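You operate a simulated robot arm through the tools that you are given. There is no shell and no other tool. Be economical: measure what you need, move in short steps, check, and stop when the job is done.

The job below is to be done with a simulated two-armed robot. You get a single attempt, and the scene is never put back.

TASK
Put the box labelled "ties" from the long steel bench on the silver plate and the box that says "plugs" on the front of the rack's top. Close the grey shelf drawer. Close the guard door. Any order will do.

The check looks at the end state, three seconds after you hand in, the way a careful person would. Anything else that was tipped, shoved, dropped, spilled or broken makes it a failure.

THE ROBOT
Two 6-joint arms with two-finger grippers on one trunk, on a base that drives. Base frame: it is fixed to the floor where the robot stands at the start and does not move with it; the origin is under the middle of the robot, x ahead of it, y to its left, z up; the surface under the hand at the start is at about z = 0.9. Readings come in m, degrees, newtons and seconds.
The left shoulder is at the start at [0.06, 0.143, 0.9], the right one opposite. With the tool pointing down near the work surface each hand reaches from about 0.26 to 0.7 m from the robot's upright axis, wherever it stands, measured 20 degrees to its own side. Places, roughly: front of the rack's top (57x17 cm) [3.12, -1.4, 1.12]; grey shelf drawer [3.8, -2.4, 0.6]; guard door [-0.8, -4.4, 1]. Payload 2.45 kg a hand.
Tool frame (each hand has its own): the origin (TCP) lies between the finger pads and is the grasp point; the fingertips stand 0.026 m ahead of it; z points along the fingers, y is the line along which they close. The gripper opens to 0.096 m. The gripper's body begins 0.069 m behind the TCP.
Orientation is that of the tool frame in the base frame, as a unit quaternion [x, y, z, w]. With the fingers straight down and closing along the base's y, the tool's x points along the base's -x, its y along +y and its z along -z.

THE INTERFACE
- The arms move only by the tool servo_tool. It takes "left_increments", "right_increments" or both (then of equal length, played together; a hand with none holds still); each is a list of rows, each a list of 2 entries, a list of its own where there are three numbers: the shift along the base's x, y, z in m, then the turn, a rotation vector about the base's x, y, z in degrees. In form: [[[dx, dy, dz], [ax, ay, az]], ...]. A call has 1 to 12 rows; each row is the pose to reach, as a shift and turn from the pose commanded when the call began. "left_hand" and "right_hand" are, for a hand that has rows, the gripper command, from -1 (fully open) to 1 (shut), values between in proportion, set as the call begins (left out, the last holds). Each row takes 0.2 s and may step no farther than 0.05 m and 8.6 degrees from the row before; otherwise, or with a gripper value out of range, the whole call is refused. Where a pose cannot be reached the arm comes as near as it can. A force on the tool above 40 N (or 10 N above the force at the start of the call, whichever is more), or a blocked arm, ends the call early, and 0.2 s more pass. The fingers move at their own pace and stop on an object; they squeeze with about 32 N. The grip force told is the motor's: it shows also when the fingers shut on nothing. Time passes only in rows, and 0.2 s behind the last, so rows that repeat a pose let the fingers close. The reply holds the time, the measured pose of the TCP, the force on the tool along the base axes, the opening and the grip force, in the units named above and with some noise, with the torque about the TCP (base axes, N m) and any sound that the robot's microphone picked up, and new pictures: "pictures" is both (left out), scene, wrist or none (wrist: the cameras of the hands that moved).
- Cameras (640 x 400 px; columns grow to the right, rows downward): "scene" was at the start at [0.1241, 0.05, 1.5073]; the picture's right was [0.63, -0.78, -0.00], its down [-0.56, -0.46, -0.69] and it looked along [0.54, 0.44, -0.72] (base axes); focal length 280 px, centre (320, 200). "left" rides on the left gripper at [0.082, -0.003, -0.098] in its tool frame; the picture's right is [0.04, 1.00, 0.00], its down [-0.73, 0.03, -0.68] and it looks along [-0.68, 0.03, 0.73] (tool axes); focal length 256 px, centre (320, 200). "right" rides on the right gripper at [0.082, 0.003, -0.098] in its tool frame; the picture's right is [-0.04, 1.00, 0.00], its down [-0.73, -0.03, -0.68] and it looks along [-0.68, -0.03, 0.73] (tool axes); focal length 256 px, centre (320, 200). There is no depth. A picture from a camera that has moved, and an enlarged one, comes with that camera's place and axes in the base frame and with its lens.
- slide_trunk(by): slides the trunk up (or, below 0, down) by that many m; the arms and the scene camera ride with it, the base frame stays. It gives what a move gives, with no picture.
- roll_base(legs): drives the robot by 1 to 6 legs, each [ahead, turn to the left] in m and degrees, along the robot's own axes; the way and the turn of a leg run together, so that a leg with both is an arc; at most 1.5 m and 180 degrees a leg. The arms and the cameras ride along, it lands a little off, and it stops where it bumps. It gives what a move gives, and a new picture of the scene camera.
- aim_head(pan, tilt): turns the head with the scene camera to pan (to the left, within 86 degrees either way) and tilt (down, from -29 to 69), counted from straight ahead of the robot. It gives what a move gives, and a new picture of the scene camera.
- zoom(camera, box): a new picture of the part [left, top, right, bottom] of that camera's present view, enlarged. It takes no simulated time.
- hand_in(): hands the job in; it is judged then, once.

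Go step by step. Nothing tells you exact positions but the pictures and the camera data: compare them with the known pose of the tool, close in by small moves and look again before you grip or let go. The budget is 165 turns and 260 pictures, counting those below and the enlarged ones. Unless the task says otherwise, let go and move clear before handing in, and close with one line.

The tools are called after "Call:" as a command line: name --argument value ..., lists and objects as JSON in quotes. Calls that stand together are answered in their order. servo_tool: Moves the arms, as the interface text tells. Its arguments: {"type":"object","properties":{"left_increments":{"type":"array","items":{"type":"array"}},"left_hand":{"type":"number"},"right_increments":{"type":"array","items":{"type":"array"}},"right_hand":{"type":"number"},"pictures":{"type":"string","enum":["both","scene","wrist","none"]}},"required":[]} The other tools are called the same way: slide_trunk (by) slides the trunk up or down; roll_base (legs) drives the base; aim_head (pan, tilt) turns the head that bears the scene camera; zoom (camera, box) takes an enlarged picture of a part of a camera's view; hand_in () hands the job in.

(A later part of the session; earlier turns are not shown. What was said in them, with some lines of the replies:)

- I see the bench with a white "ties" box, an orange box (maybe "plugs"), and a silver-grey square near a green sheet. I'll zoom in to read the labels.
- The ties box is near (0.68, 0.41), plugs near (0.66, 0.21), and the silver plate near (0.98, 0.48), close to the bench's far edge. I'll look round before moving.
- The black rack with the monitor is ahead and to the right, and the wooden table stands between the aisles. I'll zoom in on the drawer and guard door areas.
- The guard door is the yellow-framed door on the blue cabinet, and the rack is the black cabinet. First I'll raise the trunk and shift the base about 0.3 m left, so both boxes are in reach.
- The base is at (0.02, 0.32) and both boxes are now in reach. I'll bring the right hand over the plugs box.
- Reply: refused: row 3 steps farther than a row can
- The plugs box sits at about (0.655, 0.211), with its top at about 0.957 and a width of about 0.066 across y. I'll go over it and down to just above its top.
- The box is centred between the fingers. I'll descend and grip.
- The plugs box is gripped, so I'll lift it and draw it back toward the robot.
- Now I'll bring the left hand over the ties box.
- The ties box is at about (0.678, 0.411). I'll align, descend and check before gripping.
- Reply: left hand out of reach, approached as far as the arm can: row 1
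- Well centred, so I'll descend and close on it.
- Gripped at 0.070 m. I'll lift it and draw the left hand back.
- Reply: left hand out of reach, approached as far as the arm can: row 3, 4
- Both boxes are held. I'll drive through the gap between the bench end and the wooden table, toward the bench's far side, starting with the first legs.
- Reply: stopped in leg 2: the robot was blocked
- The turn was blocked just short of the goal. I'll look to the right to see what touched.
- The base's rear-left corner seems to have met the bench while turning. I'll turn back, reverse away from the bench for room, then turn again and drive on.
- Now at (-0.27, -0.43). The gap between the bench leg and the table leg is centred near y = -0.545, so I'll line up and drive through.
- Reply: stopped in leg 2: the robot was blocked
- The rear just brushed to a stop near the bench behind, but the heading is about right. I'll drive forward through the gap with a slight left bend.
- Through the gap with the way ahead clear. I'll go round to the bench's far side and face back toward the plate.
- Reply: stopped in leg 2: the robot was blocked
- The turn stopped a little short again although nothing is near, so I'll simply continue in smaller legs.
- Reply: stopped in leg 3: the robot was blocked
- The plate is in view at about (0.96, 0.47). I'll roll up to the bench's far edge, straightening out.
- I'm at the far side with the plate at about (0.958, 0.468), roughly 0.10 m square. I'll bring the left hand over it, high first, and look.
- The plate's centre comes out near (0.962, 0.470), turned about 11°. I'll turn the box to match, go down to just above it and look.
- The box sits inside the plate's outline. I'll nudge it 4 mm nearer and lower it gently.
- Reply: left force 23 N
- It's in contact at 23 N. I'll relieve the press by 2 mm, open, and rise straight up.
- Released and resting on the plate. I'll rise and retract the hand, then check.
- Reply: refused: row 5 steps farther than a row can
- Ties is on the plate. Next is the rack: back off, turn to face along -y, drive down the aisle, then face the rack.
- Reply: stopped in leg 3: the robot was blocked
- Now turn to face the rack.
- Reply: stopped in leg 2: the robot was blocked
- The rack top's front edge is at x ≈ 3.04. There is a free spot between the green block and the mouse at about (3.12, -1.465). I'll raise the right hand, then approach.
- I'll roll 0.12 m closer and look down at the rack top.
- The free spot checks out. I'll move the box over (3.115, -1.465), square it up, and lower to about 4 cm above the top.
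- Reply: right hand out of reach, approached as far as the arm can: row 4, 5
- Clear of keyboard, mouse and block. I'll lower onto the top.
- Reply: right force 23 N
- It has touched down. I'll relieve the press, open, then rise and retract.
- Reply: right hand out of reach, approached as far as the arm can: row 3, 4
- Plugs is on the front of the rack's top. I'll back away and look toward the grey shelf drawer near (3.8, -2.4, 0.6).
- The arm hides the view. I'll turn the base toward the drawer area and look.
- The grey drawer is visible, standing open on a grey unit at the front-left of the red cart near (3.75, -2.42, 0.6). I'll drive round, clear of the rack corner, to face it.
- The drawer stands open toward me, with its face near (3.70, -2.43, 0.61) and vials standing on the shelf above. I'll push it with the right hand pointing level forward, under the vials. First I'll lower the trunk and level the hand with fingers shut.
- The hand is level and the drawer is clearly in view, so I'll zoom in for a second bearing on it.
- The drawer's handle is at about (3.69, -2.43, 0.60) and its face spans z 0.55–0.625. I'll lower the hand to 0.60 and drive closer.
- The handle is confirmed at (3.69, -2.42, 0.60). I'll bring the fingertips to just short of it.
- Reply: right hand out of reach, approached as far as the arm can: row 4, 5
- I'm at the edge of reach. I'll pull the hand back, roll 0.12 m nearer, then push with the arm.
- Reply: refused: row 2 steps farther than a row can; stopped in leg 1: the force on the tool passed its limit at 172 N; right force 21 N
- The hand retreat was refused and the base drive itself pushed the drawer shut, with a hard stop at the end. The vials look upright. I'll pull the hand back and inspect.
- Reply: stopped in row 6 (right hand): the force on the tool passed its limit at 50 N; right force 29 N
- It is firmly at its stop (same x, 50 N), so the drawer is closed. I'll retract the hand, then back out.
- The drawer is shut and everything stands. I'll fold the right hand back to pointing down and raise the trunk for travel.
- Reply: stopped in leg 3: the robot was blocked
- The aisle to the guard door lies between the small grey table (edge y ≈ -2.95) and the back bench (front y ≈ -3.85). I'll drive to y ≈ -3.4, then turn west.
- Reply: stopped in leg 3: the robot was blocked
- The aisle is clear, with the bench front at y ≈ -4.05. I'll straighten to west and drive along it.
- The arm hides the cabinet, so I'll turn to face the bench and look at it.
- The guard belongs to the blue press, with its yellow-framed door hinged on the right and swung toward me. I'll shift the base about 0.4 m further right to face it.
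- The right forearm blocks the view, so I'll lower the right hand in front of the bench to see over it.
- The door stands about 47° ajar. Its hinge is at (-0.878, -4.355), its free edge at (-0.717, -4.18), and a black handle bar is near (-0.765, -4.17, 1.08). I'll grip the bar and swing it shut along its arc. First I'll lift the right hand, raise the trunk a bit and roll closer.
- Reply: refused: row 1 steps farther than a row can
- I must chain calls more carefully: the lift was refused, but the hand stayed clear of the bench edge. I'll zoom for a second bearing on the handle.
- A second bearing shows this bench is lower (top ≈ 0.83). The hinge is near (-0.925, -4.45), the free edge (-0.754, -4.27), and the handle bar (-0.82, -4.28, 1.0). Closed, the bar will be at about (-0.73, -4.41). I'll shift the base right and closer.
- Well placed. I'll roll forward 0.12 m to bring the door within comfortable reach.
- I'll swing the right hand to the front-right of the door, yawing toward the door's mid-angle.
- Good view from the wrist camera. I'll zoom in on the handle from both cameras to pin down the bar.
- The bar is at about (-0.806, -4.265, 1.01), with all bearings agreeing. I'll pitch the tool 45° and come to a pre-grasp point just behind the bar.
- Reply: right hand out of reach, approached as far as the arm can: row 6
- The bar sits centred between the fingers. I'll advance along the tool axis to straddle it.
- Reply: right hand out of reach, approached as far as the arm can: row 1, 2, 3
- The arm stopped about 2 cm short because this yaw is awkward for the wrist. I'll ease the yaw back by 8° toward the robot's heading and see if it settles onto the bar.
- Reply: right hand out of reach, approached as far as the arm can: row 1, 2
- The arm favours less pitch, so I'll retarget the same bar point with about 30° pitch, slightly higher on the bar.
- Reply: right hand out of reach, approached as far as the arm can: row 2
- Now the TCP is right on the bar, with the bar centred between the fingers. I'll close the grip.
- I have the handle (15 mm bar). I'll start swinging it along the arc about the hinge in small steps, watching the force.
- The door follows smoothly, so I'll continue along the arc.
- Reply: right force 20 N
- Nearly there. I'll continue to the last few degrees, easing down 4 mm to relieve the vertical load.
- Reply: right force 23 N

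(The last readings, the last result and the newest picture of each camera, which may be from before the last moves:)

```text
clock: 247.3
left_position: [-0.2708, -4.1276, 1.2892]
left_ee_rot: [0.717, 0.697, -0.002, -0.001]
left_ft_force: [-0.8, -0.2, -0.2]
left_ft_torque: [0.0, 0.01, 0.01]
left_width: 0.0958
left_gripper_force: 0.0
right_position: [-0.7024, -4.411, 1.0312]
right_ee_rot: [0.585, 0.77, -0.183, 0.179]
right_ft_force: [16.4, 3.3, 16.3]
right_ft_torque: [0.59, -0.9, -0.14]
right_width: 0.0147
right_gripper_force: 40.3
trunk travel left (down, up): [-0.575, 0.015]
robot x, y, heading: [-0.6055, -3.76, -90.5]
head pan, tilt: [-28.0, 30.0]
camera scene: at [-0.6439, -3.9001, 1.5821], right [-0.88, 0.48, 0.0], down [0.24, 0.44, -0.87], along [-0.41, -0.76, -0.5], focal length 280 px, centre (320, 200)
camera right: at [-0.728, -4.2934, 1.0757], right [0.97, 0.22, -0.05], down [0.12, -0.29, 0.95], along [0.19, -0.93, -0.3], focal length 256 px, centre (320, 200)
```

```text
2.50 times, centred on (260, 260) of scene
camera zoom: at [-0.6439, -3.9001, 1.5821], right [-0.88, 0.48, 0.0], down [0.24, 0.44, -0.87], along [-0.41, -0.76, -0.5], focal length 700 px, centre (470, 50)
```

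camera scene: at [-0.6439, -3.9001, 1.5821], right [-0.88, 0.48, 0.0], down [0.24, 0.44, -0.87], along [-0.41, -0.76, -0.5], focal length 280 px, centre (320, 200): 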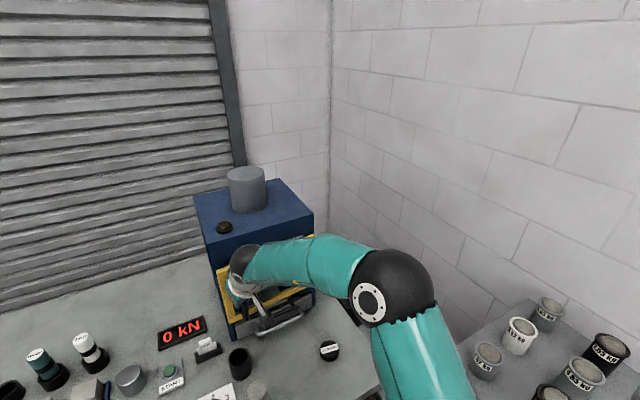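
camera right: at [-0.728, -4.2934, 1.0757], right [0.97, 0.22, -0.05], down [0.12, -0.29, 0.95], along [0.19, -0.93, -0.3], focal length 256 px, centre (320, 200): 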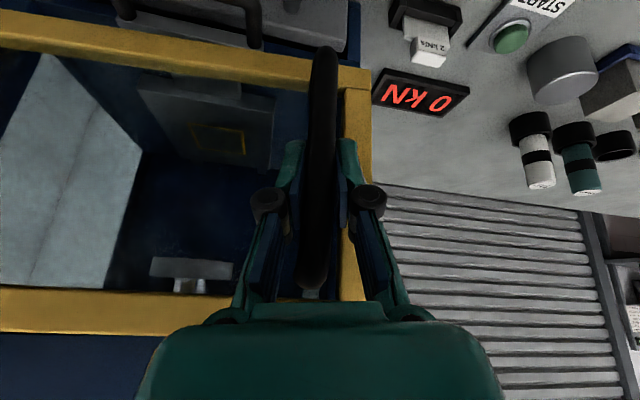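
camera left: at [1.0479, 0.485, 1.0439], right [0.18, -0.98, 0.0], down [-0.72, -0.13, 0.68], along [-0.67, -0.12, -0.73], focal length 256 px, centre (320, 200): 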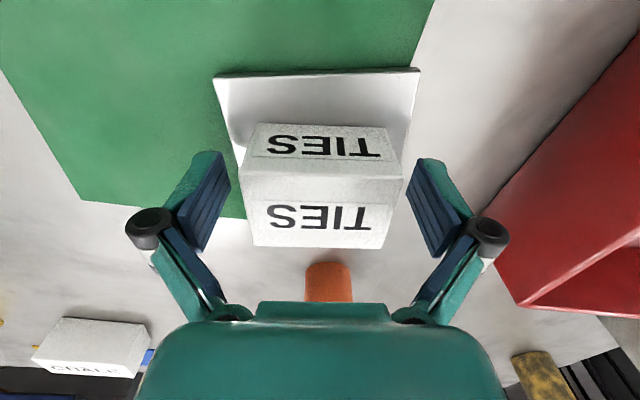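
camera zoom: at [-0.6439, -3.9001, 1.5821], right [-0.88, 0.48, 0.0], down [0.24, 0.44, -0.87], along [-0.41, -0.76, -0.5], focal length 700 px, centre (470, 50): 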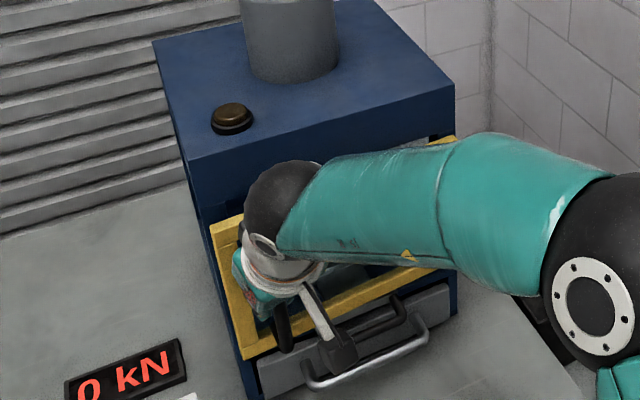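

Nearly flush, with little resistance yet. I'll press the last bit in small steps until it meets its stop.

Call:
servo_tool --right_increments '[[[0.002, -0.004, -0.001], [0, 0, 0]], [[0.003, -0.008, -0.001], [0, 0, 0]], [[0.003, -0.012, -0.001], [0, 0, 0]], [[0.003, -0.016, -0.001], [0, 0, 0]], [[0.003, -0.02, -0.001], [0, 0, 0]], [[0.003, -0.024, -0.001], [0, 0, 0]]]'

Call:
zoom --camera "scene" --box '[180, 180, 340, 340]'

```text
clock: 248.7
left_position: [-0.2708, -4.1229, 1.2889]
left_ee_rot: [0.716, 0.698, -0.002, -0.001]
left_ft_force: [-0.4, 0.3, 0.3]
left_ft_torque: [-0.01, 0.01, -0.01]
left_width: 0.0961
left_gripper_force: 0.0
right_position: [-0.6991, -4.4304, 1.0277]
right_ee_rot: [0.584, 0.772, -0.18, 0.175]
right_ft_force: [18.8, 22.1, 10.6]
right_ft_torque: [0.3, -0.46, -0.25]
right_width: 0.0139
right_gripper_force: 40.2
trunk travel left (down, up): [-0.575, 0.015]
robot x, y, heading: [-0.6029, -3.7609, -90.3]
head pan, tilt: [-28.0, 30.0]
camera scene: at [-0.6436, -3.8976, 1.582], right [-0.88, 0.48, 0.0], down [0.24, 0.44, -0.87], along [-0.41, -0.76, -0.5], focal length 280 px, centre (320, 200)
camera right: at [-0.724, -4.3143, 1.0738], right [0.97, 0.22, -0.05], down [0.12, -0.29, 0.95], along [0.19, -0.93, -0.31], focal length 256 px, centre (320, 200)
```

scene: 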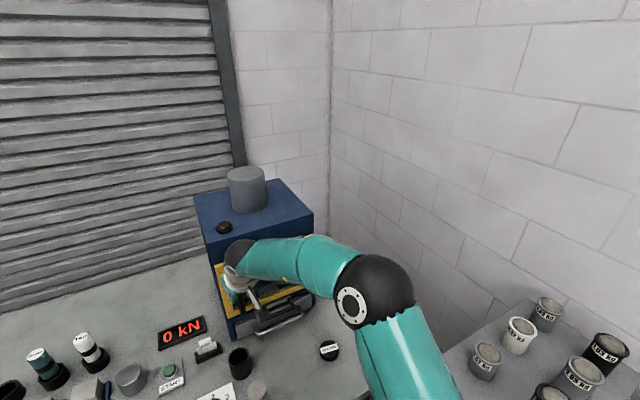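
right: 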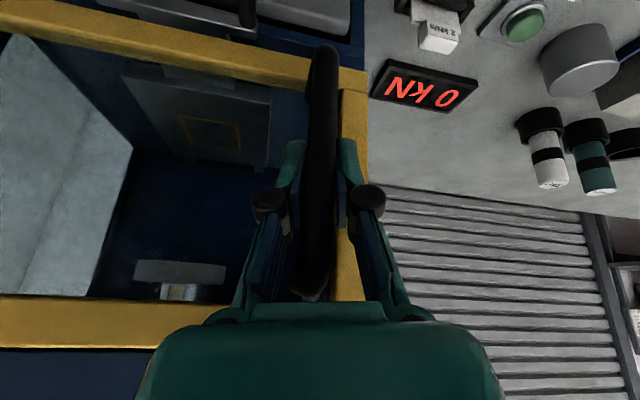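

```text
2.50 times, centred on (260, 260) of scene
camera zoom: at [-0.6436, -3.8976, 1.582], right [-0.88, 0.48, 0.0], down [0.24, 0.44, -0.87], along [-0.41, -0.76, -0.5], focal length 700 px, centre (470, 50)
```

zoom: 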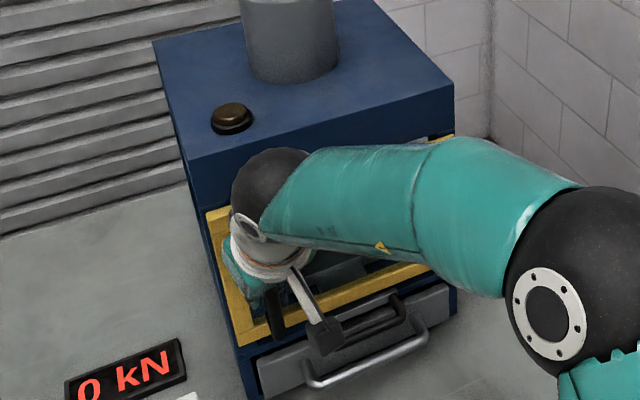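

Force is now rising at about 22 N and the door looks flush. One more small press confirms the stop.

Call:
servo_tool --right_increments '[[[0.001, -0.004, 0], [0, 0, 0]], [[0.001, -0.007, 0], [0, 0, 0]], [[0.001, -0.007, 0], [0, 0, 0]]]' --pictures "none"

```text
clock: 249.5
left_position: [-0.2735, -4.1252, 1.2913]
left_ee_rot: [0.718, 0.697, 0.0, -0.001]
left_ft_force: [-0.8, -0.2, -0.6]
left_ft_torque: [0.03, -0.04, -0.02]
left_width: 0.0959
left_gripper_force: 0.0
right_position: [-0.6982, -4.4371, 1.0273]
right_ee_rot: [0.586, 0.772, -0.176, 0.174]
right_ft_force: [8.9, 16.2, 9.8]
right_ft_torque: [0.98, 0.02, -0.33]
right_width: 0.0128
right_gripper_force: 38.8
trunk travel left (down, up): [-0.575, 0.015]
robot x, y, heading: [-0.6054, -3.7619, -90.2]
head pan, tilt: [-28.0, 30.0]
stopped in row 3 (right hand): the force on the tool passed its limit at 41 N (the readings are from after the stop); the commanded pose is now the measured one
```

It met the stop at 41 N. I'll release and back the hand out along the tool axis.

Call:
servo_tool --right_increments '[[[0, 0, 0], [0, 0, 0]], [[0, 0, 0], [0, 0, 0]], [[0, 0, 0], [0, 0, 0]]]' --right_hand 0 --pictures "wrist"

```text
clock: 250.3
left_position: [-0.2733, -4.128, 1.2906]
left_ee_rot: [0.717, 0.697, 0.0, -0.001]
left_ft_force: [0.2, 0.3, 0.5]
left_ft_torque: [-0.02, 0.0, -0.03]
left_width: 0.096
left_gripper_force: 0.1
right_position: [-0.7003, -4.4403, 1.0251]
right_ee_rot: [0.586, 0.771, -0.176, 0.174]
right_ft_force: [0.9, 8.6, -4.5]
right_ft_torque: [0.14, -0.06, -0.08]
right_width: 0.0519
right_gripper_force: 0.0
trunk travel left (down, up): [-0.575, 0.015]
robot x, y, heading: [-0.6037, -3.7591, -90.5]
head pan, tilt: [-28.0, 30.0]
camera right: at [-0.7254, -4.3231, 1.0713], right [0.97, 0.22, -0.05], down [0.12, -0.3, 0.95], along [0.19, -0.93, -0.32], focal length 256 px, centre (320, 200)
```

right: 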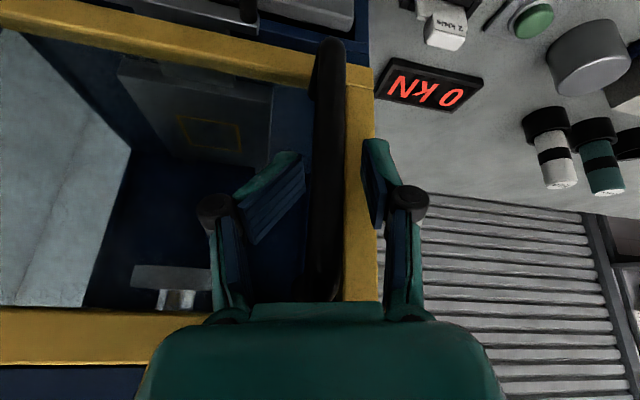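

I'll withdraw straight back (+y), then up.

Call:
servo_tool --right_increments '[[[0, 0.02, 0.005], [0, 0, 0]], [[-0.002, 0.045, 0.012], [0, 0, 0]], [[-0.004, 0.08, 0.025], [0, 0, 0]], [[-0.006, 0.11, 0.05], [0, 0, 0]], [[-0.006, 0.14, 0.085], [0, 0, 0]], [[-0.006, 0.16, 0.125], [0, 0, 0]]]'

Call:
zoom --camera "scene" --box '[180, 180, 340, 340]'

```text
clock: 251.7
left_position: [-0.2739, -4.1286, 1.2904]
left_ee_rot: [0.717, 0.697, 0.0, -0.001]
left_ft_force: [-0.3, 0.0, 0.1]
left_ft_torque: [-0.02, 0.0, 0.0]
left_width: 0.096
left_gripper_force: 0.0
right_position: [-0.7082, -4.2783, 1.1501]
right_ee_rot: [0.586, 0.772, -0.177, 0.174]
right_ft_force: [0.1, 0.4, 1.5]
right_ft_torque: [-0.02, 0.0, 0.01]
right_width: 0.0479
right_gripper_force: 0.0
trunk travel left (down, up): [-0.575, 0.015]
robot x, y, heading: [-0.6069, -3.7605, -90.3]
head pan, tilt: [-28.0, 30.0]
camera scene: at [-0.6469, -3.9013, 1.5817], right [-0.88, 0.48, 0.0], down [0.24, 0.44, -0.87], along [-0.41, -0.76, -0.5], focal length 280 px, centre (320, 200)
camera right: at [-0.733, -4.1616, 1.1971], right [0.97, 0.22, -0.05], down [0.12, -0.3, 0.95], along [0.19, -0.93, -0.32], focal length 256 px, centre (320, 200)
```

scene: 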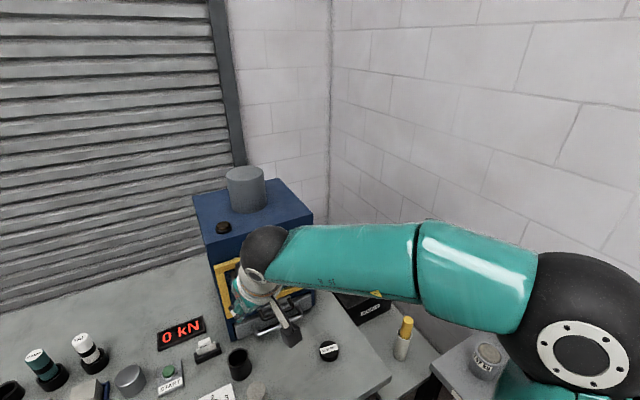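
right: 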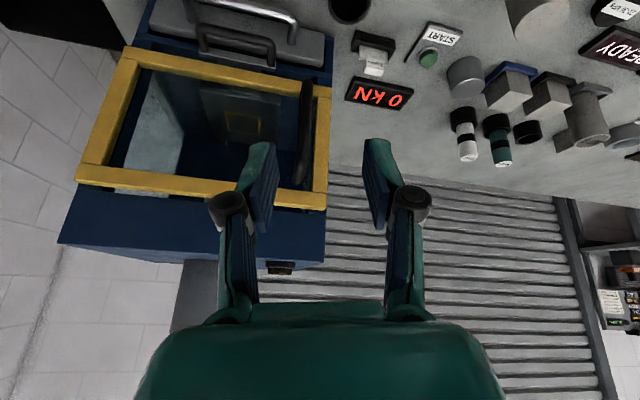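

```text
2.50 times, centred on (260, 260) of scene
camera zoom: at [-0.6469, -3.9013, 1.5817], right [-0.88, 0.48, 0.0], down [0.24, 0.44, -0.87], along [-0.41, -0.76, -0.5], focal length 700 px, centre (470, 50)
```

zoom: 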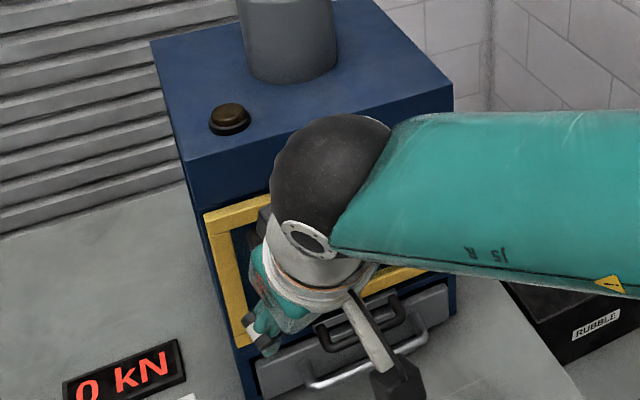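

The cabinet hasn't moved and the door looks shut. I'll pull the hand clear and check closely.

Call:
servo_tool --right_increments '[[[-0.02, 0.03, 0.02], [0, 0, 0]], [[-0.04, 0.06, 0.04], [0, 0, 0]], [[-0.06, 0.09, 0.06], [0, 0, 0]], [[-0.09, 0.11, 0.07], [0, 0, 0]], [[-0.12, 0.13, 0.07], [0, 0, 0]], [[-0.15, 0.14, 0.07], [0, 0, 0]], [[-0.18, 0.15, 0.07], [0, 0, 0]]]'

Call:
zoom --camera "scene" --box '[180, 160, 340, 350]'

Call:
zoom --camera "right" --box '[240, 0, 500, 220]'

```text
clock: 253.3
left_position: [-0.2716, -4.128, 1.2896]
left_ee_rot: [0.717, 0.697, 0.001, -0.001]
left_ft_force: [0.2, 0.2, -0.4]
left_ft_torque: [0.0, -0.03, -0.02]
left_width: 0.096
left_gripper_force: 0.1
right_position: [-0.8386, -4.1222, 1.219]
right_ee_rot: [0.589, 0.769, -0.181, 0.172]
right_ft_force: [-0.2, -0.1, 0.0]
right_ft_torque: [0.02, 0.03, -0.03]
right_width: 0.0481
right_gripper_force: 0.0
right hand out of reach, approached as far as the arm can: row 6, 7
trunk travel left (down, up): [-0.575, 0.015]
robot x, y, heading: [-0.6057, -3.7599, -90.5]
head pan, tilt: [-28.0, 30.0]
camera scene: at [-0.6474, -3.9015, 1.5817], right [-0.88, 0.48, 0.0], down [0.24, 0.44, -0.87], along [-0.41, -0.76, -0.5], focal length 280 px, centre (320, 200)
camera right: at [-0.862, -4.0037, 1.2652], right [0.98, 0.21, -0.06], down [0.12, -0.3, 0.95], along [0.18, -0.93, -0.32], focal length 256 px, centre (320, 200)
```

scene: 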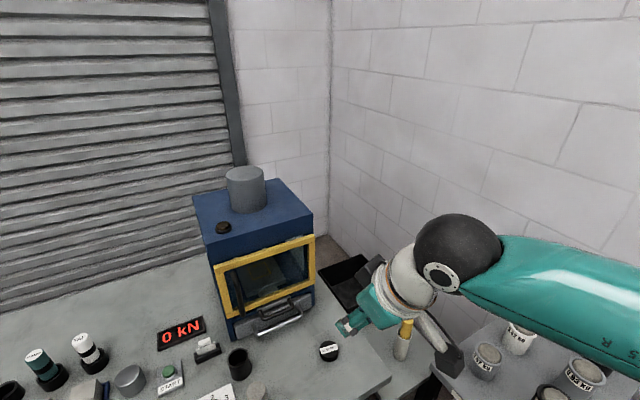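
right: 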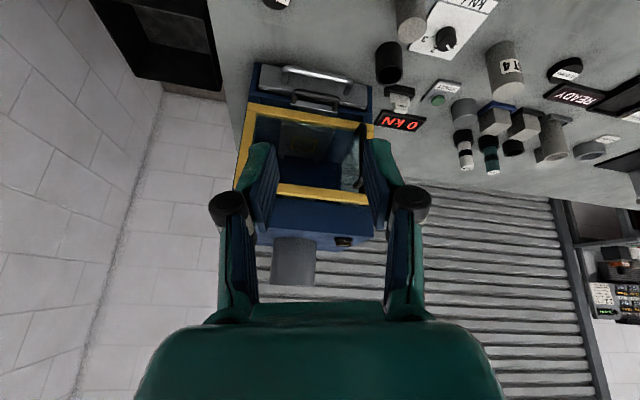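

```text
2.11 times, centred on (260, 255) of scene
camera zoom: at [-0.6474, -3.9015, 1.5817], right [-0.88, 0.48, 0.0], down [0.24, 0.44, -0.87], along [-0.41, -0.76, -0.5], focal length 590 px, centre (446, 84)
```

zoom: 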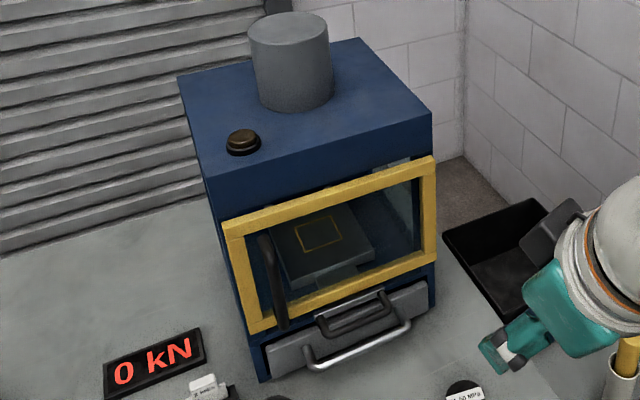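

```text
1.82 times, centred on (370, 110) of right
camera zoom: at [-0.862, -4.0037, 1.2652], right [0.98, 0.21, -0.06], down [0.12, -0.3, 0.95], along [0.18, -0.93, -0.32], focal length 465 px, centre (229, 364)
```

zoom: 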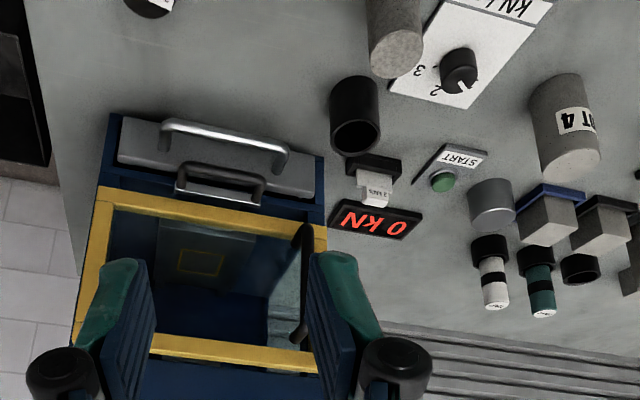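

The guard door sits flush on its frame. The ties box is on the plate, the plugs box is on the front of the rack top, the drawer is shut, and both hands are empty and clear, so I'm handing in.

Call:
hand_in

```text
The job is handed in.
```

I did all four jobs and handed in: the ties box is on the silver plate, the plugs box is on the front of the rack's top, and the grey shelf drawer and the guard door are both closed. The drawer hit its stop harder than planned (172 N), because a base move pushed it shut, but the vials on the shelf above stayed standing.
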